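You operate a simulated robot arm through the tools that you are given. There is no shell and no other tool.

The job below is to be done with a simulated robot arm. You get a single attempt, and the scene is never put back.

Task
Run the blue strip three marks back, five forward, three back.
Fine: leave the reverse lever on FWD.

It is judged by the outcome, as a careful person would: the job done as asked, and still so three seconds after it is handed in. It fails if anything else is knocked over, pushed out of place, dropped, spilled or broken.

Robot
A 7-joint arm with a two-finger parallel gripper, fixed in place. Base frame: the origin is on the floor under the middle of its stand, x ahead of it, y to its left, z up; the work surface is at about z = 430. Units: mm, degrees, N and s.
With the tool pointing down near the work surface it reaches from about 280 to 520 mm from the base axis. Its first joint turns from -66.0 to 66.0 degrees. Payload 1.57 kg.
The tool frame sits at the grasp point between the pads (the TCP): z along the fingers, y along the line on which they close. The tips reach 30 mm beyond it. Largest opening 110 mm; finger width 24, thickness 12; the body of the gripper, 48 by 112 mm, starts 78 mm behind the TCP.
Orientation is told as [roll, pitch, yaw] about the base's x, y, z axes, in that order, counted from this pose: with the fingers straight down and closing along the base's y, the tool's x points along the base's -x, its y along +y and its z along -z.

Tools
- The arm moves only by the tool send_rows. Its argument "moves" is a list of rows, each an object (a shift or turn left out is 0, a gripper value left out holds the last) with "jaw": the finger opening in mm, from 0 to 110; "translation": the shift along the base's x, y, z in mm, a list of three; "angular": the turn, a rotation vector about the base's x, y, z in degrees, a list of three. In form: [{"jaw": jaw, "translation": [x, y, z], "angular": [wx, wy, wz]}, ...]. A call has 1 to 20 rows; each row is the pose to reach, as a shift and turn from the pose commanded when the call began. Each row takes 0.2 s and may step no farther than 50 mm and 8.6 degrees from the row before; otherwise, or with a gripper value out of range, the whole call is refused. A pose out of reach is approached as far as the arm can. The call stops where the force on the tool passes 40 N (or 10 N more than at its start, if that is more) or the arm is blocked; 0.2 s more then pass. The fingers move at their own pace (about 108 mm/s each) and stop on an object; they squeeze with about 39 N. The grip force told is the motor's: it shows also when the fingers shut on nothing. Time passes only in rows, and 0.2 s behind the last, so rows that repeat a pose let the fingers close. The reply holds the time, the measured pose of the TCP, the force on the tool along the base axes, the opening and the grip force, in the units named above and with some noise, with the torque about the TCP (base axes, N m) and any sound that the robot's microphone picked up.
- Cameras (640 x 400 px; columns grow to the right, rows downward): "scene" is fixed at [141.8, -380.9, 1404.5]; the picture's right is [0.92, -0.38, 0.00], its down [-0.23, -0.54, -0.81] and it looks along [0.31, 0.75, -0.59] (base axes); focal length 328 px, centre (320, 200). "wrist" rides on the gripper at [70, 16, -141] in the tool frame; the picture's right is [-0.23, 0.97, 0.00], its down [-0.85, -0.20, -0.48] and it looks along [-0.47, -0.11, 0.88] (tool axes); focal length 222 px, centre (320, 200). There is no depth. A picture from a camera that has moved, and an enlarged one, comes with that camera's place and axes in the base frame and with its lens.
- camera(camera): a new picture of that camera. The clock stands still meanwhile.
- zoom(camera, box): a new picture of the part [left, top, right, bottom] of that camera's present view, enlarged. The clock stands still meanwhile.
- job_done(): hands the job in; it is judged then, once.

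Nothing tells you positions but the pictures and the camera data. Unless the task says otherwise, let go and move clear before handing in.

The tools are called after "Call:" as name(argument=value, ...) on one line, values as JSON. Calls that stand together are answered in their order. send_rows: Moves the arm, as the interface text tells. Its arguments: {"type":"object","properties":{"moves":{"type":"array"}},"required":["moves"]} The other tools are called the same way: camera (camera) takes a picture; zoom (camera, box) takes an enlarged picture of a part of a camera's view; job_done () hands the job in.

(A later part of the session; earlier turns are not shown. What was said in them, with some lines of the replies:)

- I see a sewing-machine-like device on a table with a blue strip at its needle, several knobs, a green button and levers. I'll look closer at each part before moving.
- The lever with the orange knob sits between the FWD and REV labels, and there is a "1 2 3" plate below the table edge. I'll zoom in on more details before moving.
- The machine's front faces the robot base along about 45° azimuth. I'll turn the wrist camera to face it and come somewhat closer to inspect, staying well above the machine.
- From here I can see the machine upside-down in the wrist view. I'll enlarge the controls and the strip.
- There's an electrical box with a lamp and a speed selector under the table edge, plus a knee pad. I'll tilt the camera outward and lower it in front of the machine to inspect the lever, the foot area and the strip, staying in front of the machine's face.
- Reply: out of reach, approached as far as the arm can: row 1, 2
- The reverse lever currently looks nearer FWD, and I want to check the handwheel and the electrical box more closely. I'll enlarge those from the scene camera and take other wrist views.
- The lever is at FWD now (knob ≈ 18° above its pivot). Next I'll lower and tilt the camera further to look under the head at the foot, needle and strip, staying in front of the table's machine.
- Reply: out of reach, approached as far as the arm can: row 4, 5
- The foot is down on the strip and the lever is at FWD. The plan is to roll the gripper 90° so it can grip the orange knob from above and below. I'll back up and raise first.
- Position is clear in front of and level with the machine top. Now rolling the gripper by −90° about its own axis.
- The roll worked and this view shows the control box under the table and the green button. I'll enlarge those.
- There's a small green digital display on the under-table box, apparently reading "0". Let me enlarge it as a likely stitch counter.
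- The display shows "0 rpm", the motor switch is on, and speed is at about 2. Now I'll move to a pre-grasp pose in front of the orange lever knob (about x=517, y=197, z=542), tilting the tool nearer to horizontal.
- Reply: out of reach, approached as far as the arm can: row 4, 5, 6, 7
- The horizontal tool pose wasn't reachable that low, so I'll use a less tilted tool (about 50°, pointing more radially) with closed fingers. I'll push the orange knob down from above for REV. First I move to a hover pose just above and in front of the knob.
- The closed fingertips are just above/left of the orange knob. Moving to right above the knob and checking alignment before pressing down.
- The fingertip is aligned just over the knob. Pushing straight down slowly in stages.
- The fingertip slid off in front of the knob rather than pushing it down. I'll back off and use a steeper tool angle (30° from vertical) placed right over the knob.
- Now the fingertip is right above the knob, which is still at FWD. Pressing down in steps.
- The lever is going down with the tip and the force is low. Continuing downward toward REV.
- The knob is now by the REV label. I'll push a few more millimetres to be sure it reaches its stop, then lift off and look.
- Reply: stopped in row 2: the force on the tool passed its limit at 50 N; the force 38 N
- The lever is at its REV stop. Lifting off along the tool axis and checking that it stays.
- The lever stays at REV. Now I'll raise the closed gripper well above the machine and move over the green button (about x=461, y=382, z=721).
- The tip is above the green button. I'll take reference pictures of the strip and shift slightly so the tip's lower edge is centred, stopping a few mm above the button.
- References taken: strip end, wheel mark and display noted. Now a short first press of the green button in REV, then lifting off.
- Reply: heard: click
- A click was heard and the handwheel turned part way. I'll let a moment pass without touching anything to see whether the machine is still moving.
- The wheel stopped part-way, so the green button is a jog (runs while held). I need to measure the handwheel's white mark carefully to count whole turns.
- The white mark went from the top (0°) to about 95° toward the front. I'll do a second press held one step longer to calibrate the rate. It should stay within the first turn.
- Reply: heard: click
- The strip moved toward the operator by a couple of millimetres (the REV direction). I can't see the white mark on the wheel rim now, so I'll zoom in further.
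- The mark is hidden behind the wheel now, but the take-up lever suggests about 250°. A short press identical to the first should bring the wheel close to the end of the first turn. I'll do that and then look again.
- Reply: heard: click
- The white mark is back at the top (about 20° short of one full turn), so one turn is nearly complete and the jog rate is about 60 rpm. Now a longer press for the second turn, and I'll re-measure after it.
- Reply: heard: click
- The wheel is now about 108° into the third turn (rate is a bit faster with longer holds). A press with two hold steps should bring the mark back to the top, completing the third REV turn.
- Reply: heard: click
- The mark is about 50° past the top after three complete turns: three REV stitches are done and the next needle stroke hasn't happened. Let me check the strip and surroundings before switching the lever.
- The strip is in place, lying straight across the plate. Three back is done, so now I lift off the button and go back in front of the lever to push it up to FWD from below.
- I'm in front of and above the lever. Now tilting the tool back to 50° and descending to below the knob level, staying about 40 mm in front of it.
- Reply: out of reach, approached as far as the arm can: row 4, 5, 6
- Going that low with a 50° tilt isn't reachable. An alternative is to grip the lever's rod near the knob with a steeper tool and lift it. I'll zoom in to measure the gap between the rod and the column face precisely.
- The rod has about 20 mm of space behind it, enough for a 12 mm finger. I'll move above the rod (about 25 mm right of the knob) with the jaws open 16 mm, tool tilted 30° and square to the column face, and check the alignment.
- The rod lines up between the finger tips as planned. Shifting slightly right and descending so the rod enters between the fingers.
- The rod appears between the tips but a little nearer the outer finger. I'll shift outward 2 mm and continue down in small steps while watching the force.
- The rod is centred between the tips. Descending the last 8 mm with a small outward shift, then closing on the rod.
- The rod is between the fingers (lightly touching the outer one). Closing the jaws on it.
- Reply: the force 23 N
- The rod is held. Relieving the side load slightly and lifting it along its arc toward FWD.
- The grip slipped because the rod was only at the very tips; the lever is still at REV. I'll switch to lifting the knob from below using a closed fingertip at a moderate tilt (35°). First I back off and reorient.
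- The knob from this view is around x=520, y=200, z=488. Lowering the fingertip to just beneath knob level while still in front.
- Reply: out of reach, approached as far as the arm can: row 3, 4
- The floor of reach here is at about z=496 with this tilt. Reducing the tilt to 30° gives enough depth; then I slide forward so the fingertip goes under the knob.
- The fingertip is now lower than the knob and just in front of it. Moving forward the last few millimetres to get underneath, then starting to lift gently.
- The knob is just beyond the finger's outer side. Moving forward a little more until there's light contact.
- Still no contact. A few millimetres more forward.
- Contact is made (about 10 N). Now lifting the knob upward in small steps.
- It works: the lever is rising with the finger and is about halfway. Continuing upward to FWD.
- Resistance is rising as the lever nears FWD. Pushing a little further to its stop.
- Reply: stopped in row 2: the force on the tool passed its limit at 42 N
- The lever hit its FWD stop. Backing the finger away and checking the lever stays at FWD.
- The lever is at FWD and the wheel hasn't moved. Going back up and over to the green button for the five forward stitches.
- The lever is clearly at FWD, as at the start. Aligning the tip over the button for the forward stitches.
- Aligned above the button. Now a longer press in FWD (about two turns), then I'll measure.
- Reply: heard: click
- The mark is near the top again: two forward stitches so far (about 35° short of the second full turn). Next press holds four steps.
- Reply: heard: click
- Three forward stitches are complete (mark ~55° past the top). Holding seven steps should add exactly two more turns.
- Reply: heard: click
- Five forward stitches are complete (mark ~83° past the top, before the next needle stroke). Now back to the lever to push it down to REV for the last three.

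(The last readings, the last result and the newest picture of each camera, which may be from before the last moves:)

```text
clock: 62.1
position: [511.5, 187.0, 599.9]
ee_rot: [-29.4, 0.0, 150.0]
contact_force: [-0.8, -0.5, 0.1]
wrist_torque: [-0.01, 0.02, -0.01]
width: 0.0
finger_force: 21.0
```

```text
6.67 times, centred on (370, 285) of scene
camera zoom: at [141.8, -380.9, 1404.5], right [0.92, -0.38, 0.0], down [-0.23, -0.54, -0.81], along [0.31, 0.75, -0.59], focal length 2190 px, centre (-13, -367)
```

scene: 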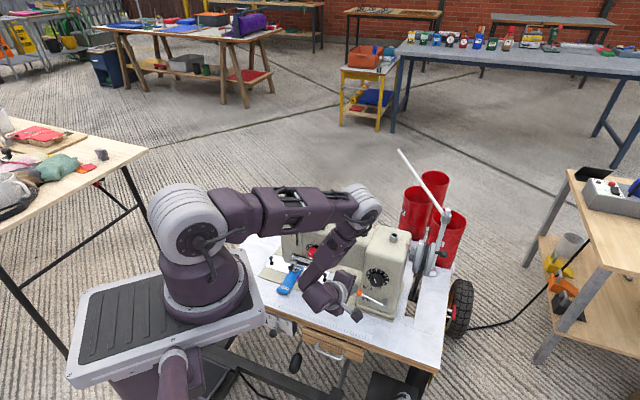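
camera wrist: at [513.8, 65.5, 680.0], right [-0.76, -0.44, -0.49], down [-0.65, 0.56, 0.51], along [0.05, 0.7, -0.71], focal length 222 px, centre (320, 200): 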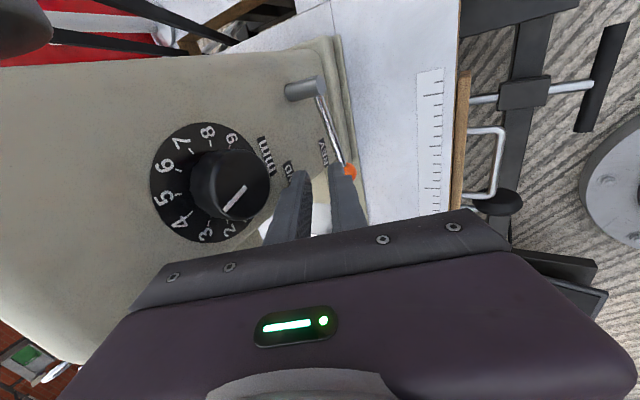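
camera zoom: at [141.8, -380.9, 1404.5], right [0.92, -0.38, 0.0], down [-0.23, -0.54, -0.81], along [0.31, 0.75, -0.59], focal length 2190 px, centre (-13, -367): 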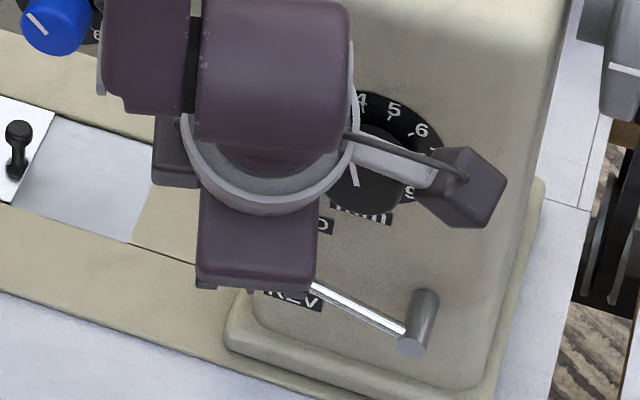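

The tip is right above the knob. Pushing the lever down to REV.

Call:
send_rows(moves=[{"translation": [0, 0, -10]}, {"translation": [0, 0, -18]}, {"translation": [0, 0, -24]}, {"translation": [0, 0, -30]}, {"translation": [0, 0, -36]}, {"translation": [0, 0, -42]}])

Call:
zoom(camera="wrist", box=[220, 40, 420, 220])

```text
clock: 63.5
position: [510.2, 186.8, 557.7]
ee_rot: [-29.4, 0.2, 150.1]
contact_force: [-0.7, 0.5, 0.1]
wrist_torque: [0.0, -0.02, 0.01]
width: 0.0
finger_force: 21.4
```

```text
2.22 times, centred on (320, 130) of wrist
camera zoom: at [529.0, 79.4, 672.1], right [-0.62, -0.62, -0.48], down [-0.77, 0.37, 0.51], along [-0.14, 0.69, -0.71], focal length 494 px, centre (320, 356)
```

zoom: 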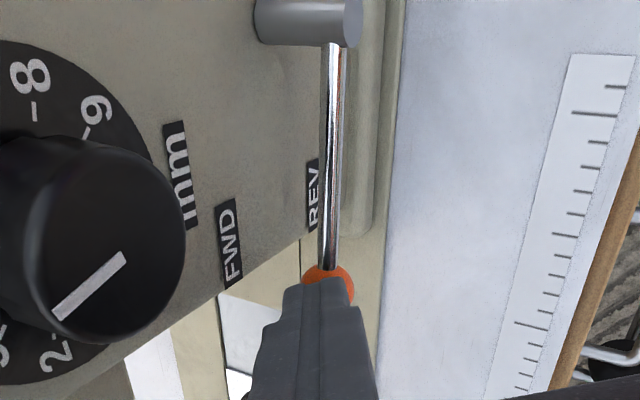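

The lever is moving down. Continuing to the REV stop.

Call:
send_rows(moves=[{"translation": [0, 0, -6]}, {"translation": [0, 0, -12]}, {"translation": [0, 0, -18]}, {"translation": [0, 0, -24]}, {"translation": [0, 0, -29]}, {"translation": [0, 0, -32]}])

Call:
zoom(camera="wrist", box=[220, 40, 420, 220])

```text
clock: 64.9
position: [511.0, 186.0, 526.4]
ee_rot: [-29.5, 0.0, 150.1]
contact_force: [-16.5, -9.8, 33.0]
wrist_torque: [0.04, 0.23, 0.01]
width: 0.0
finger_force: 21.0
stopped in row 6: the force on the tool passed its limit at 49 N (the readings are from after the stop); the commanded pose is now the measured one
```

```text
2.22 times, centred on (320, 130) of wrist
camera zoom: at [530.4, 78.9, 642.6], right [-0.62, -0.62, -0.48], down [-0.77, 0.37, 0.51], along [-0.14, 0.69, -0.71], focal length 494 px, centre (320, 356)
```

zoom: 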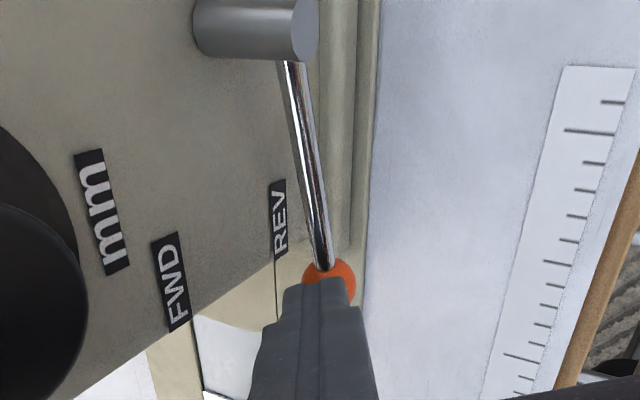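

The lever is at the REV stop. Lifting off and returning over the green button.

Call:
send_rows(moves=[{"translation": [-3, -5, 10]}, {"translation": [-12, -20, 42]}, {"translation": [-25, -38, 82]}, {"translation": [-32, -38, 128]}, {"translation": [-36, -33, 175]}, {"translation": [-40, -15, 220]}, {"translation": [-42, 5, 262]}, {"translation": [-44, 30, 298]}, {"translation": [-47, 75, 305]}, {"translation": [-49, 120, 300]}, {"translation": [-51, 160, 282]}, {"translation": [-51.3, 187.8, 255]}, {"translation": [-51.3, 187.8, 250]}])

Call:
zoom(camera="wrist", box=[240, 80, 480, 230])

Call:
zoom(camera="scene", box=[335, 260, 405, 320])

Call:
zoom(camera="scene", box=[415, 225, 455, 285])

Call:
zoom(camera="scene", box=[280, 270, 310, 300])

```text
clock: 67.7
position: [461.0, 373.3, 776.7]
ee_rot: [-29.4, 0.1, 150.1]
contact_force: [-0.4, -0.1, -0.4]
wrist_torque: [0.0, 0.03, -0.01]
width: 0.2
finger_force: 21.2
```

```text
2.67 times, centred on (360, 155) of wrist
camera zoom: at [479.9, 265.6, 891.4], right [-0.62, -0.62, -0.48], down [-0.77, 0.37, 0.51], along [-0.14, 0.69, -0.71], focal length 592 px, centre (213, 320)
```

zoom: 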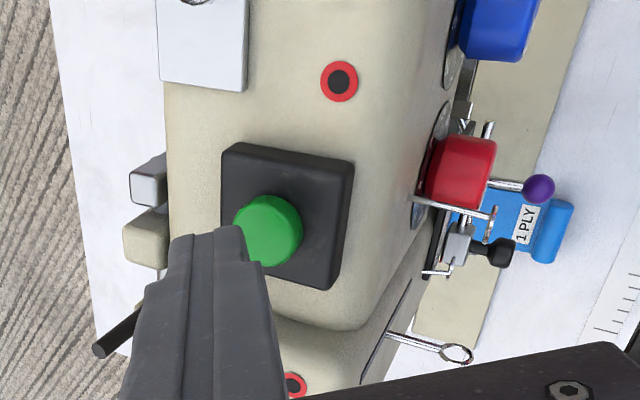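

```text
6.67 times, centred on (370, 290) of scene
camera zoom: at [141.8, -380.9, 1404.5], right [0.92, -0.38, 0.0], down [-0.23, -0.54, -0.81], along [0.31, 0.75, -0.59], focal length 2190 px, centre (-13, -400)
```

zoom: 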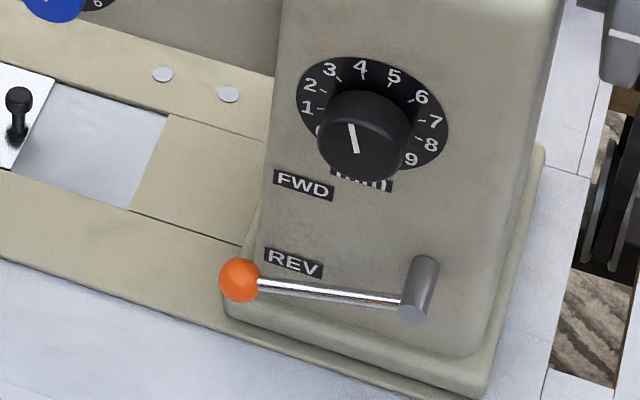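

```text
6.67 times, centred on (435, 255) of scene
camera zoom: at [141.8, -380.9, 1404.5], right [0.92, -0.38, 0.0], down [-0.23, -0.54, -0.81], along [0.31, 0.75, -0.59], focal length 2190 px, centre (-447, -167)
```

zoom: 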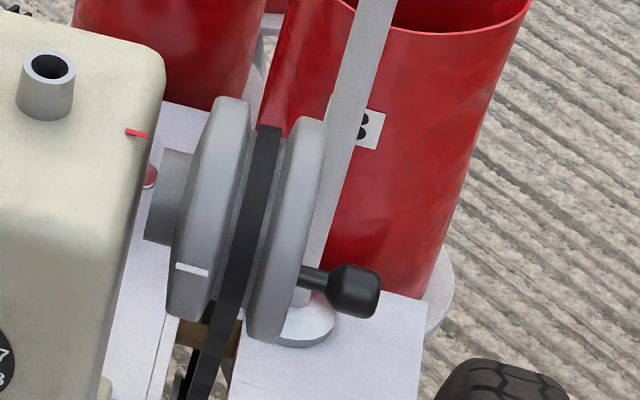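

```text
13.33 times, centred on (295, 285) of scene
camera zoom: at [141.8, -380.9, 1404.5], right [0.92, -0.38, 0.0], down [-0.23, -0.54, -0.81], along [0.31, 0.75, -0.59], focal length 4379 px, centre (653, -933)
```

zoom: 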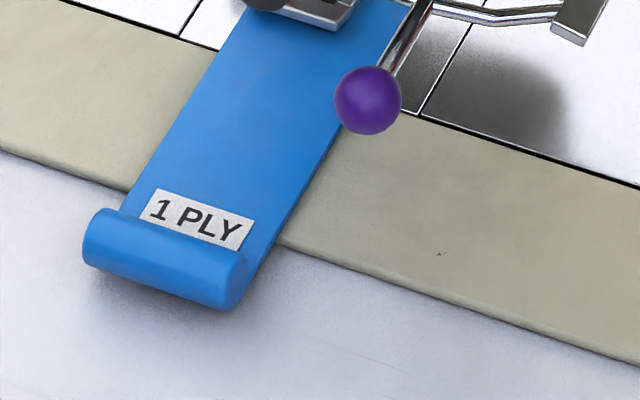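

The lever is at REV, and the wheel and strip are unchanged. First a hold of six steps (about 1¾ turns) for the last REV set, then measure.

Call:
send_rows(moves=[{"translation": [0, 0, -8]}, {"translation": [0, 0, -16]}, {"translation": [0, 0, -22]}, {"translation": [0, 0, -27]}, {"translation": [0, 0, -27]}, {"translation": [0, 0, -27]}, {"translation": [0, 0, -27]}, {"translation": [0, 0, -27]}, {"translation": [0, 0, -27]}, {"translation": [0, 0, -27]}, {"translation": [0, 0, -8]}, {"translation": [0, 0, -8]}])

Call:
zoom(camera="scene", box=[415, 225, 455, 285])

Call:
zoom(camera="scene", box=[275, 190, 325, 260])

Call:
zoom(camera="scene", box=[280, 270, 310, 300])

```text
clock: 70.3
position: [460.6, 373.8, 768.9]
ee_rot: [-29.4, 0.1, 150.2]
contact_force: [0.3, 0.5, -0.5]
wrist_torque: [0.0, 0.0, 0.02]
width: 0.0
finger_force: 21.2
heard: click
```

```text
6.67 times, centred on (435, 255) of scene
camera zoom: at [141.8, -380.9, 1404.5], right [0.92, -0.38, 0.0], down [-0.23, -0.54, -0.81], along [0.31, 0.75, -0.59], focal length 2190 px, centre (-447, -167)
```

zoom: 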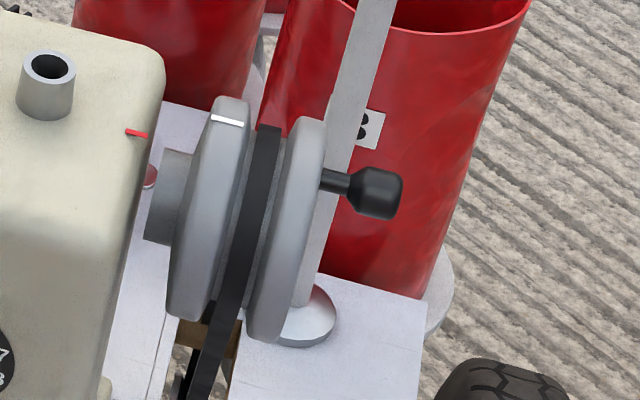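

```text
5.71 times, centred on (300, 225) of scene
camera zoom: at [141.8, -380.9, 1404.5], right [0.92, -0.38, 0.0], down [-0.23, -0.54, -0.81], along [0.31, 0.75, -0.59], focal length 1877 px, centre (434, 57)
```

zoom: 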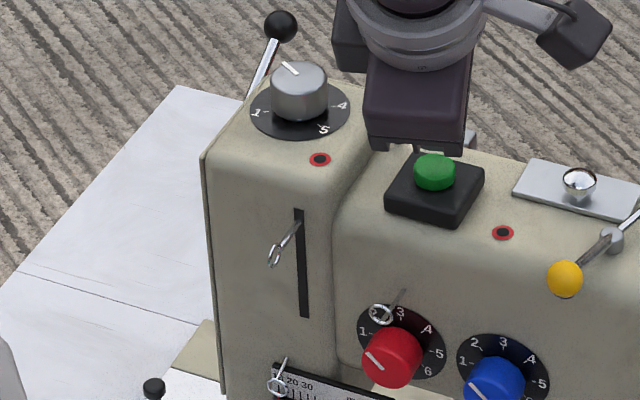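

```text
13.33 times, centred on (295, 285) of scene
camera zoom: at [141.8, -380.9, 1404.5], right [0.92, -0.38, 0.0], down [-0.23, -0.54, -0.81], along [0.31, 0.75, -0.59], focal length 4379 px, centre (653, -933)
```

zoom: 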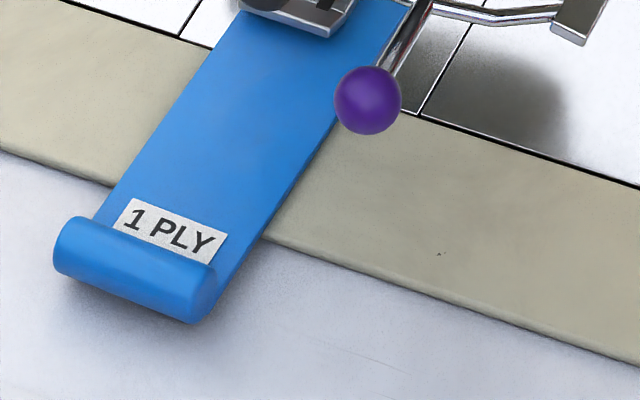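

The mark is exactly at the top: two REV stitches done in this set. One more turn: hold three steps.

Call:
send_rows(moves=[{"translation": [0, 0, -8]}, {"translation": [0, 0, -14]}, {"translation": [0, 0, -19]}, {"translation": [0, 0, -19]}, {"translation": [0, 0, -19]}, {"translation": [0, 0, -19]}, {"translation": [0, 0, 0]}, {"translation": [0, 0, 0]}])

Call:
zoom(camera="scene", box=[415, 225, 455, 285])

Call:
zoom(camera="scene", box=[275, 190, 325, 260])

Call:
zoom(camera="scene", box=[280, 270, 310, 300])

```text
clock: 72.1
position: [460.6, 375.1, 768.1]
ee_rot: [-29.4, 0.1, 150.0]
contact_force: [0.7, 0.0, -0.4]
wrist_torque: [0.0, -0.01, 0.01]
width: 0.0
finger_force: 20.7
heard: click
```

```text
6.67 times, centred on (435, 255) of scene
camera zoom: at [141.8, -380.9, 1404.5], right [0.92, -0.38, 0.0], down [-0.23, -0.54, -0.81], along [0.31, 0.75, -0.59], focal length 2190 px, centre (-447, -167)
```

zoom: 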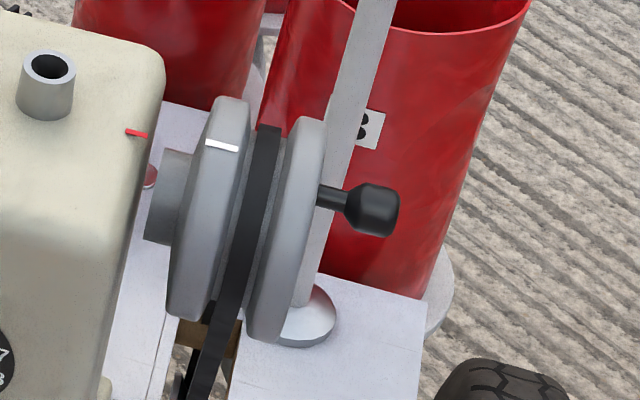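

```text
5.71 times, centred on (300, 225) of scene
camera zoom: at [141.8, -380.9, 1404.5], right [0.92, -0.38, 0.0], down [-0.23, -0.54, -0.81], along [0.31, 0.75, -0.59], focal length 1877 px, centre (434, 57)
```

zoom: 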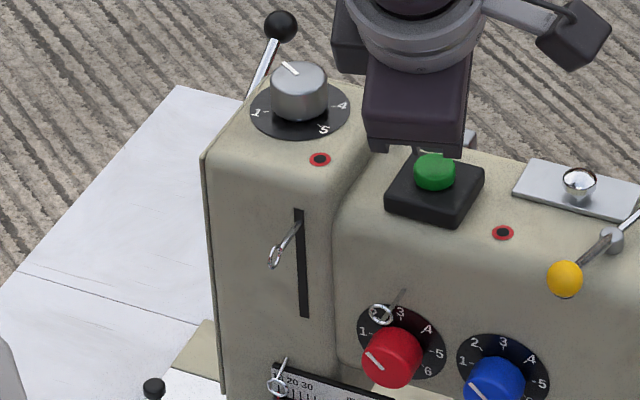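

```text
13.33 times, centred on (295, 285) of scene
camera zoom: at [141.8, -380.9, 1404.5], right [0.92, -0.38, 0.0], down [-0.23, -0.54, -0.81], along [0.31, 0.75, -0.59], focal length 4379 px, centre (653, -933)
```

zoom: 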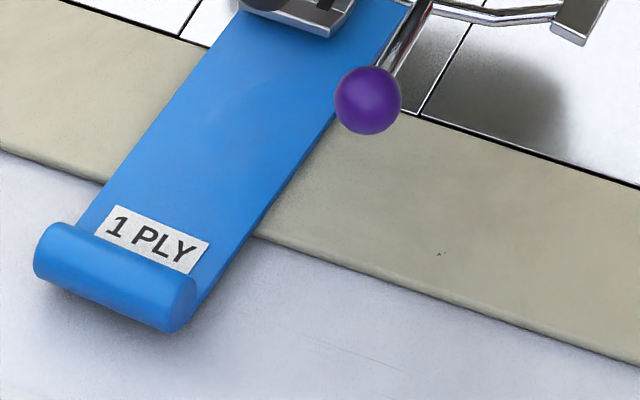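

The third REV turn is complete (mark ~15° past the top, needle up). The strip sequence 3 back – 5 forward – 3 back is done. Now I return to the lever to set it to FWD the same way as before.

Call:
send_rows(moves=[{"translation": [0, 0, 30]}, {"translation": [0, -15, 65]}, {"translation": [2, -60, 75]}, {"translation": [5, -107, 75]}, {"translation": [8, -152, 60]}, {"translation": [12, -192, 35]}, {"translation": [16, -222, 0]}, {"translation": [20, -234, -45]}, {"translation": [22, -236, -92]}, {"translation": [22, -238, -140]}, {"translation": [22, -238, -170]}, {"translation": [22, -238, -170]}])

Call:
zoom(camera="wrist", box=[180, 0, 420, 220])

```text
clock: 74.7
position: [481.1, 138.5, 598.1]
ee_rot: [-29.6, 0.1, 150.2]
contact_force: [-1.0, 0.6, 0.1]
wrist_torque: [-0.01, -0.01, -0.01]
width: 0.0
finger_force: 21.3
```

```text
1.82 times, centred on (300, 110) of wrist
camera zoom: at [500.8, 31.7, 712.4], right [-0.62, -0.62, -0.48], down [-0.77, 0.37, 0.51], along [-0.14, 0.69, -0.71], focal length 404 px, centre (356, 364)
```

zoom: 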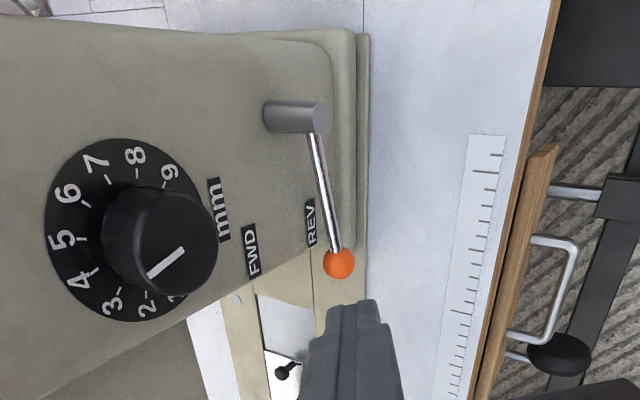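

Lowering in front of the knob and moving forward under it, as before.

Call:
send_rows(moves=[{"translation": [0, 0, -40]}, {"translation": [0, 0, -80]}, {"translation": [2, 3, -104]}, {"translation": [8, 12, -106.5]}, {"translation": [14, 22, -106.5]}, {"translation": [20, 32, -106.5]}, {"translation": [24, 38.5, -106.5]}, {"translation": [24, 38.5, -106.5]}])

Call:
zoom(camera="wrist", box=[220, 60, 400, 220])

```text
clock: 76.5
position: [504.5, 176.2, 491.1]
ee_rot: [-29.4, 0.1, 150.0]
contact_force: [0.0, -0.1, -0.2]
wrist_torque: [-0.02, 0.0, -0.05]
width: 0.0
finger_force: 21.6
```

```text
2.50 times, centred on (310, 140) of wrist
camera zoom: at [524.3, 67.7, 607.0], right [-0.62, -0.62, -0.48], down [-0.77, 0.37, 0.51], along [-0.14, 0.69, -0.71], focal length 555 px, centre (345, 350)
```

zoom: 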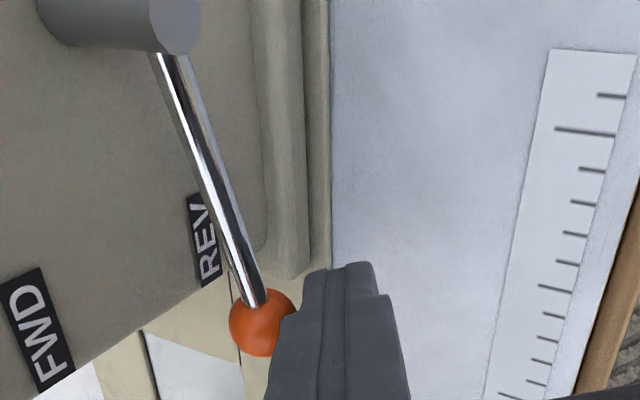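

Fingertip is under the knob's near side as in the earlier successful lift. Moving forward to contact.

Call:
send_rows(moves=[{"translation": [2, 3.5, 0]}, {"translation": [4, 7, 0]}, {"translation": [5, 8.7, 0]}, {"translation": [5, 8.7, 0]}])

Call:
zoom(camera="wrist", box=[220, 60, 400, 220])

```text
clock: 77.5
position: [508.6, 182.0, 490.0]
ee_rot: [-29.1, 0.1, 150.0]
contact_force: [-14.0, -26.5, 2.2]
wrist_torque: [-0.08, -0.01, -0.08]
width: 0.0
finger_force: 21.0
```

```text
2.50 times, centred on (310, 140) of wrist
camera zoom: at [528.2, 74.1, 606.4], right [-0.62, -0.62, -0.47], down [-0.77, 0.38, 0.51], along [-0.14, 0.68, -0.72], focal length 555 px, centre (345, 350)
```

zoom: 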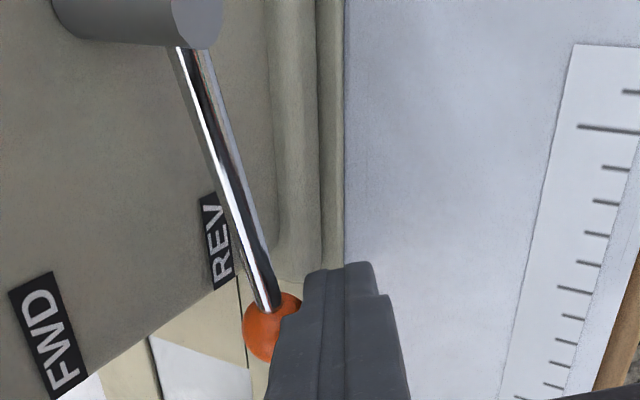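

Contact is a bit firm (30 N), so I ease back slightly and then lift.

Call:
send_rows(moves=[{"translation": [-1.1, -1.9, 0]}, {"translation": [-1.1, -1.9, 5]}, {"translation": [-1.1, -1.9, 10]}, {"translation": [-1.1, -1.9, 15]}, {"translation": [-1.1, -1.9, 20]}])

Call:
zoom(camera="wrist", box=[220, 60, 400, 220])

```text
clock: 78.7
position: [510.5, 181.8, 513.6]
ee_rot: [-29.7, 0.2, 149.9]
contact_force: [-7.7, -3.3, 0.1]
wrist_torque: [0.01, 0.01, 0.09]
width: 0.1
finger_force: 21.3
```

```text
2.50 times, centred on (310, 140) of wrist
camera zoom: at [530.5, 74.6, 628.5], right [-0.62, -0.62, -0.48], down [-0.77, 0.37, 0.51], along [-0.14, 0.69, -0.71], focal length 555 px, centre (345, 350)
```

zoom: 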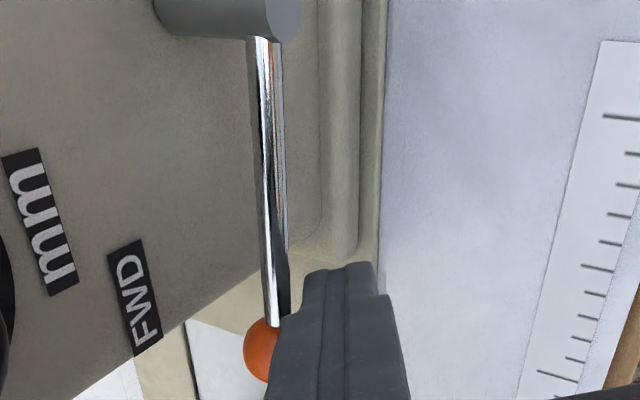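

The lever is rising with the finger again. Continuing up toward the FWD stop.

Call:
send_rows(moves=[{"translation": [0, 0, 6]}, {"translation": [0, 0, 12]}, {"translation": [0, 0, 18]}, {"translation": [0, 0, 24]}, {"translation": [0, 0, 29]}, {"translation": [0, 0, 33]}])

Call:
zoom(camera="wrist", box=[220, 60, 400, 220])

```text
clock: 80.1
position: [507.8, 178.7, 543.6]
ee_rot: [-28.9, 0.0, 150.0]
contact_force: [-7.1, -10.8, -25.2]
wrist_torque: [-0.41, 0.29, 0.03]
width: 0.0
finger_force: 21.5
```

```text
2.50 times, centred on (310, 140) of wrist
camera zoom: at [528.1, 71.7, 659.6], right [-0.62, -0.62, -0.47], down [-0.77, 0.38, 0.52], along [-0.14, 0.68, -0.72], focal length 555 px, centre (345, 350)
```

zoom: 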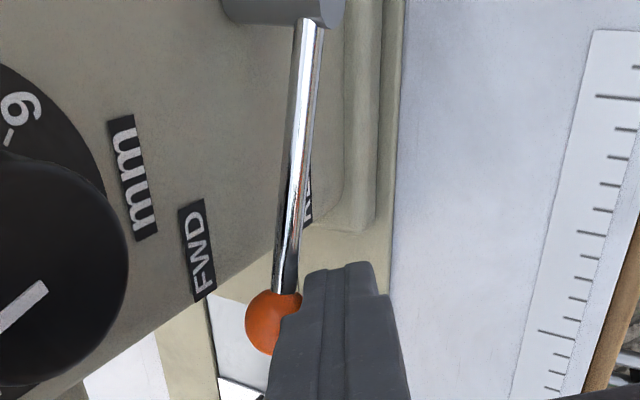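

The lever is at its FWD stop (same height as last time). Backing away and verifying everything from clear of the machine.

Call:
send_rows(moves=[{"translation": [-4, -7, -2]}, {"translation": [-18, -30, -2]}, {"translation": [-30, -50, 20]}, {"translation": [-38, -58, 62]}, {"translation": [-45, -50, 108]}, {"translation": [-50, -35, 152]}])

Call:
zoom(camera="scene", box=[335, 260, 405, 320])

Call:
zoom(camera="scene", box=[415, 225, 455, 285])

Call:
zoom(camera="scene", box=[240, 180, 480, 330])

Call:
camera(camera="wrist")

```text
clock: 81.5
position: [459.3, 145.2, 697.3]
ee_rot: [-29.4, 0.1, 150.1]
contact_force: [-0.3, -0.5, 0.1]
wrist_torque: [0.0, 0.0, 0.05]
width: 0.2
finger_force: 21.5
```

```text
6.67 times, centred on (370, 290) of scene
camera zoom: at [141.8, -381.0, 1404.5], right [0.92, -0.39, 0.0], down [-0.23, -0.54, -0.81], along [0.31, 0.75, -0.59], focal length 2190 px, centre (-13, -400)
```

zoom: 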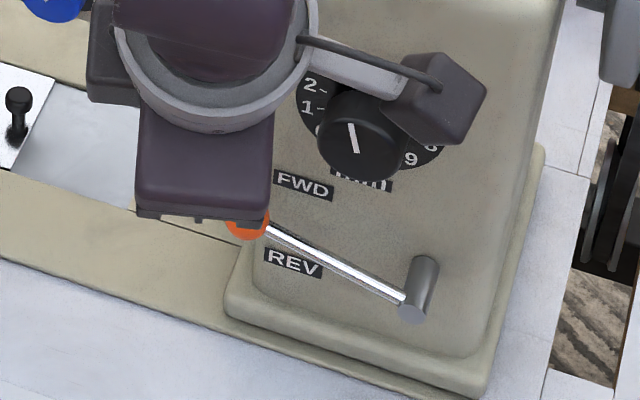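

```text
6.67 times, centred on (435, 255) of scene
camera zoom: at [141.8, -381.0, 1404.5], right [0.92, -0.39, 0.0], down [-0.23, -0.54, -0.81], along [0.31, 0.75, -0.59], focal length 2190 px, centre (-447, -167)
```

zoom: 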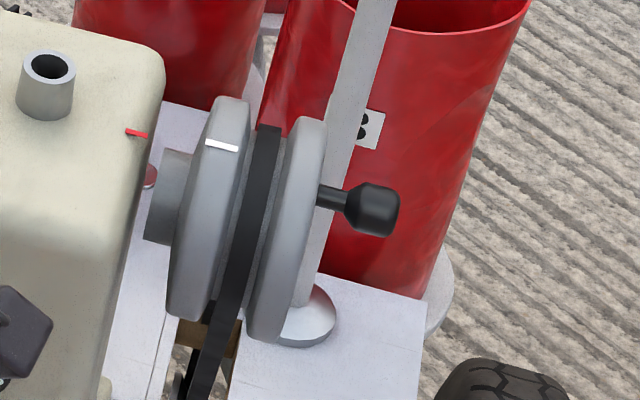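

```text
2.67 times, centred on (360, 255) of scene
camera zoom: at [141.8, -381.0, 1404.5], right [0.92, -0.39, 0.0], down [-0.23, -0.54, -0.81], along [0.31, 0.75, -0.59], focal length 876 px, centre (213, 53)
```

zoom: 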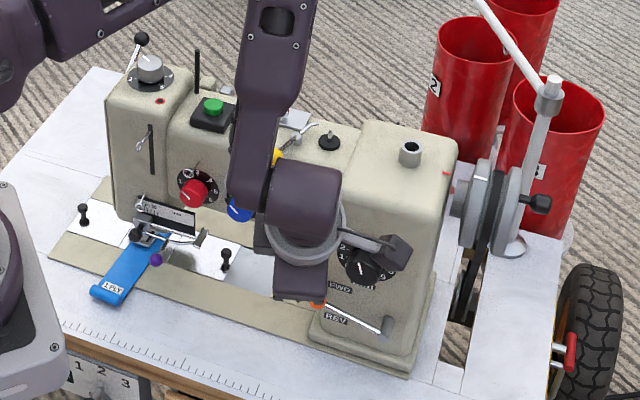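

```text
taken
camera wrist: at [478.7, 37.8, 813.6], right [-0.62, -0.62, -0.48], down [-0.77, 0.37, 0.51], along [-0.14, 0.69, -0.71], focal length 222 px, centre (320, 200)
```

wrist: 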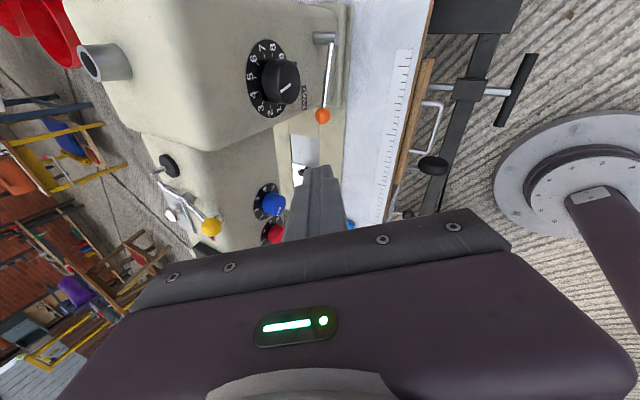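

The lever reads FWD, the wheel is at needle-up, and the strip has ended one stitch back overall, as expected. I'll raise the arm well clear and do a final check.

Call:
send_rows(moves=[{"translation": [-10, -5, 45]}, {"translation": [-25, -5, 90]}, {"translation": [-45, 0, 132]}, {"translation": [-70, 10, 170]}, {"translation": [-95, 20, 200]}, {"jaw": 40, "translation": [-110, 30, 220]}, {"translation": [-110, 30, 220]}])

Call:
camera(camera="scene")

Call:
zoom(camera="scene", box=[240, 180, 480, 330])

Call:
zoom(camera="scene", box=[335, 260, 405, 320])

Call:
zoom(camera="scene", box=[270, 240, 330, 300])

```text
clock: 83.1
position: [357.2, 172.9, 925.3]
ee_rot: [-29.3, 0.1, 150.1]
contact_force: [-0.7, 0.6, 0.0]
wrist_torque: [0.01, 0.0, 0.0]
width: 39.8
finger_force: 0.1
out of reach, approached as far as the arm can: row 6, 7
```

```text
taken
```

scene: 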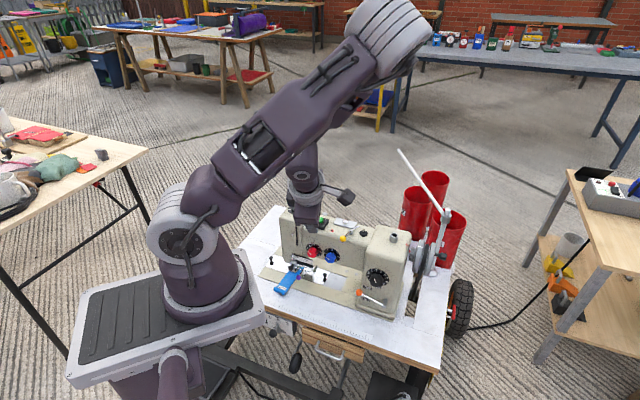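

```text
2.67 times, centred on (360, 255) of scene
camera zoom: at [141.8, -380.9, 1404.5], right [0.92, -0.39, 0.0], down [-0.23, -0.54, -0.81], along [0.31, 0.75, -0.59], focal length 876 px, centre (213, 53)
```

zoom: 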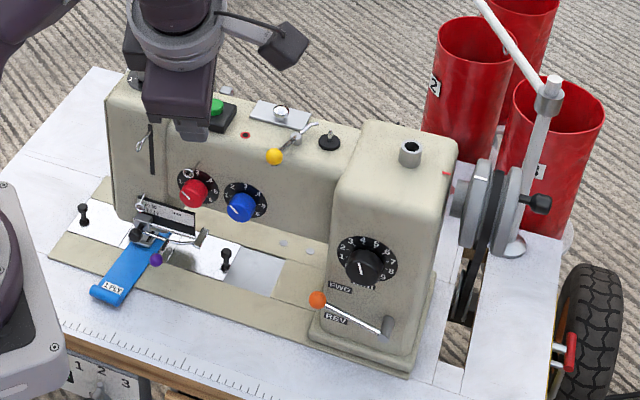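

```text
6.67 times, centred on (370, 290) of scene
camera zoom: at [141.8, -380.9, 1404.5], right [0.92, -0.39, 0.0], down [-0.23, -0.54, -0.81], along [0.31, 0.75, -0.59], focal length 2190 px, centre (-13, -400)
```

zoom: 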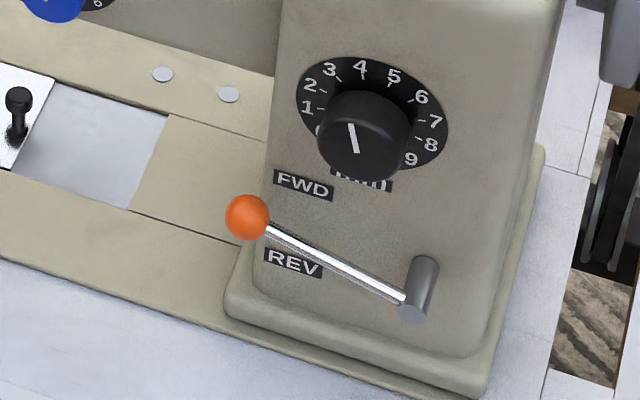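

```text
6.67 times, centred on (300, 270) of scene
camera zoom: at [141.8, -380.9, 1404.5], right [0.92, -0.39, 0.0], down [-0.23, -0.54, -0.81], along [0.31, 0.75, -0.59], focal length 2190 px, centre (453, -267)
```

zoom: 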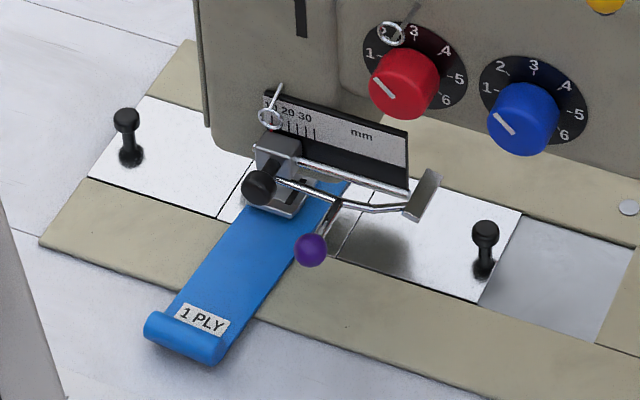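

The lever is at FWD, the strip has run 3 back, 5 forward and 3 back, and the other controls look unchanged. The arm is clear of the machine, so I'm handing in.

Call:
job_done()

```text
The job is handed in.
```

I ran the blue strip three marks back, five forward and three back. The reverse lever is on FWD, as you asked. The job is handed in, and I haven't seen a verdict.

- **What I counted as a mark:** I took one mark to be one stitch, which is one full turn of the handwheel. I couldn't see needle holes in the strip, so I counted turns by the white mark on the wheel.
- **Check on the strip:** Its movement matches that count, at about 3.8 mm per stitch. It ended about one stitch back from where it started.
- **How I ran it:** The green button runs the motor only while it is held. I used several short presses per set and checked the wheel after each one.
- **Sideways drift:** The label end of the strip swung about 10 mm to the left, because the strip turned slightly under the foot. I left it there.
- **Lever attempts:** My first push down on the lever slipped, and so did my first attempt to lift it. After changing the approach, each move reached its stop.

The wheel stopped about 15° past the top. I moved the arm clear before handing in, and the other controls look unchanged.
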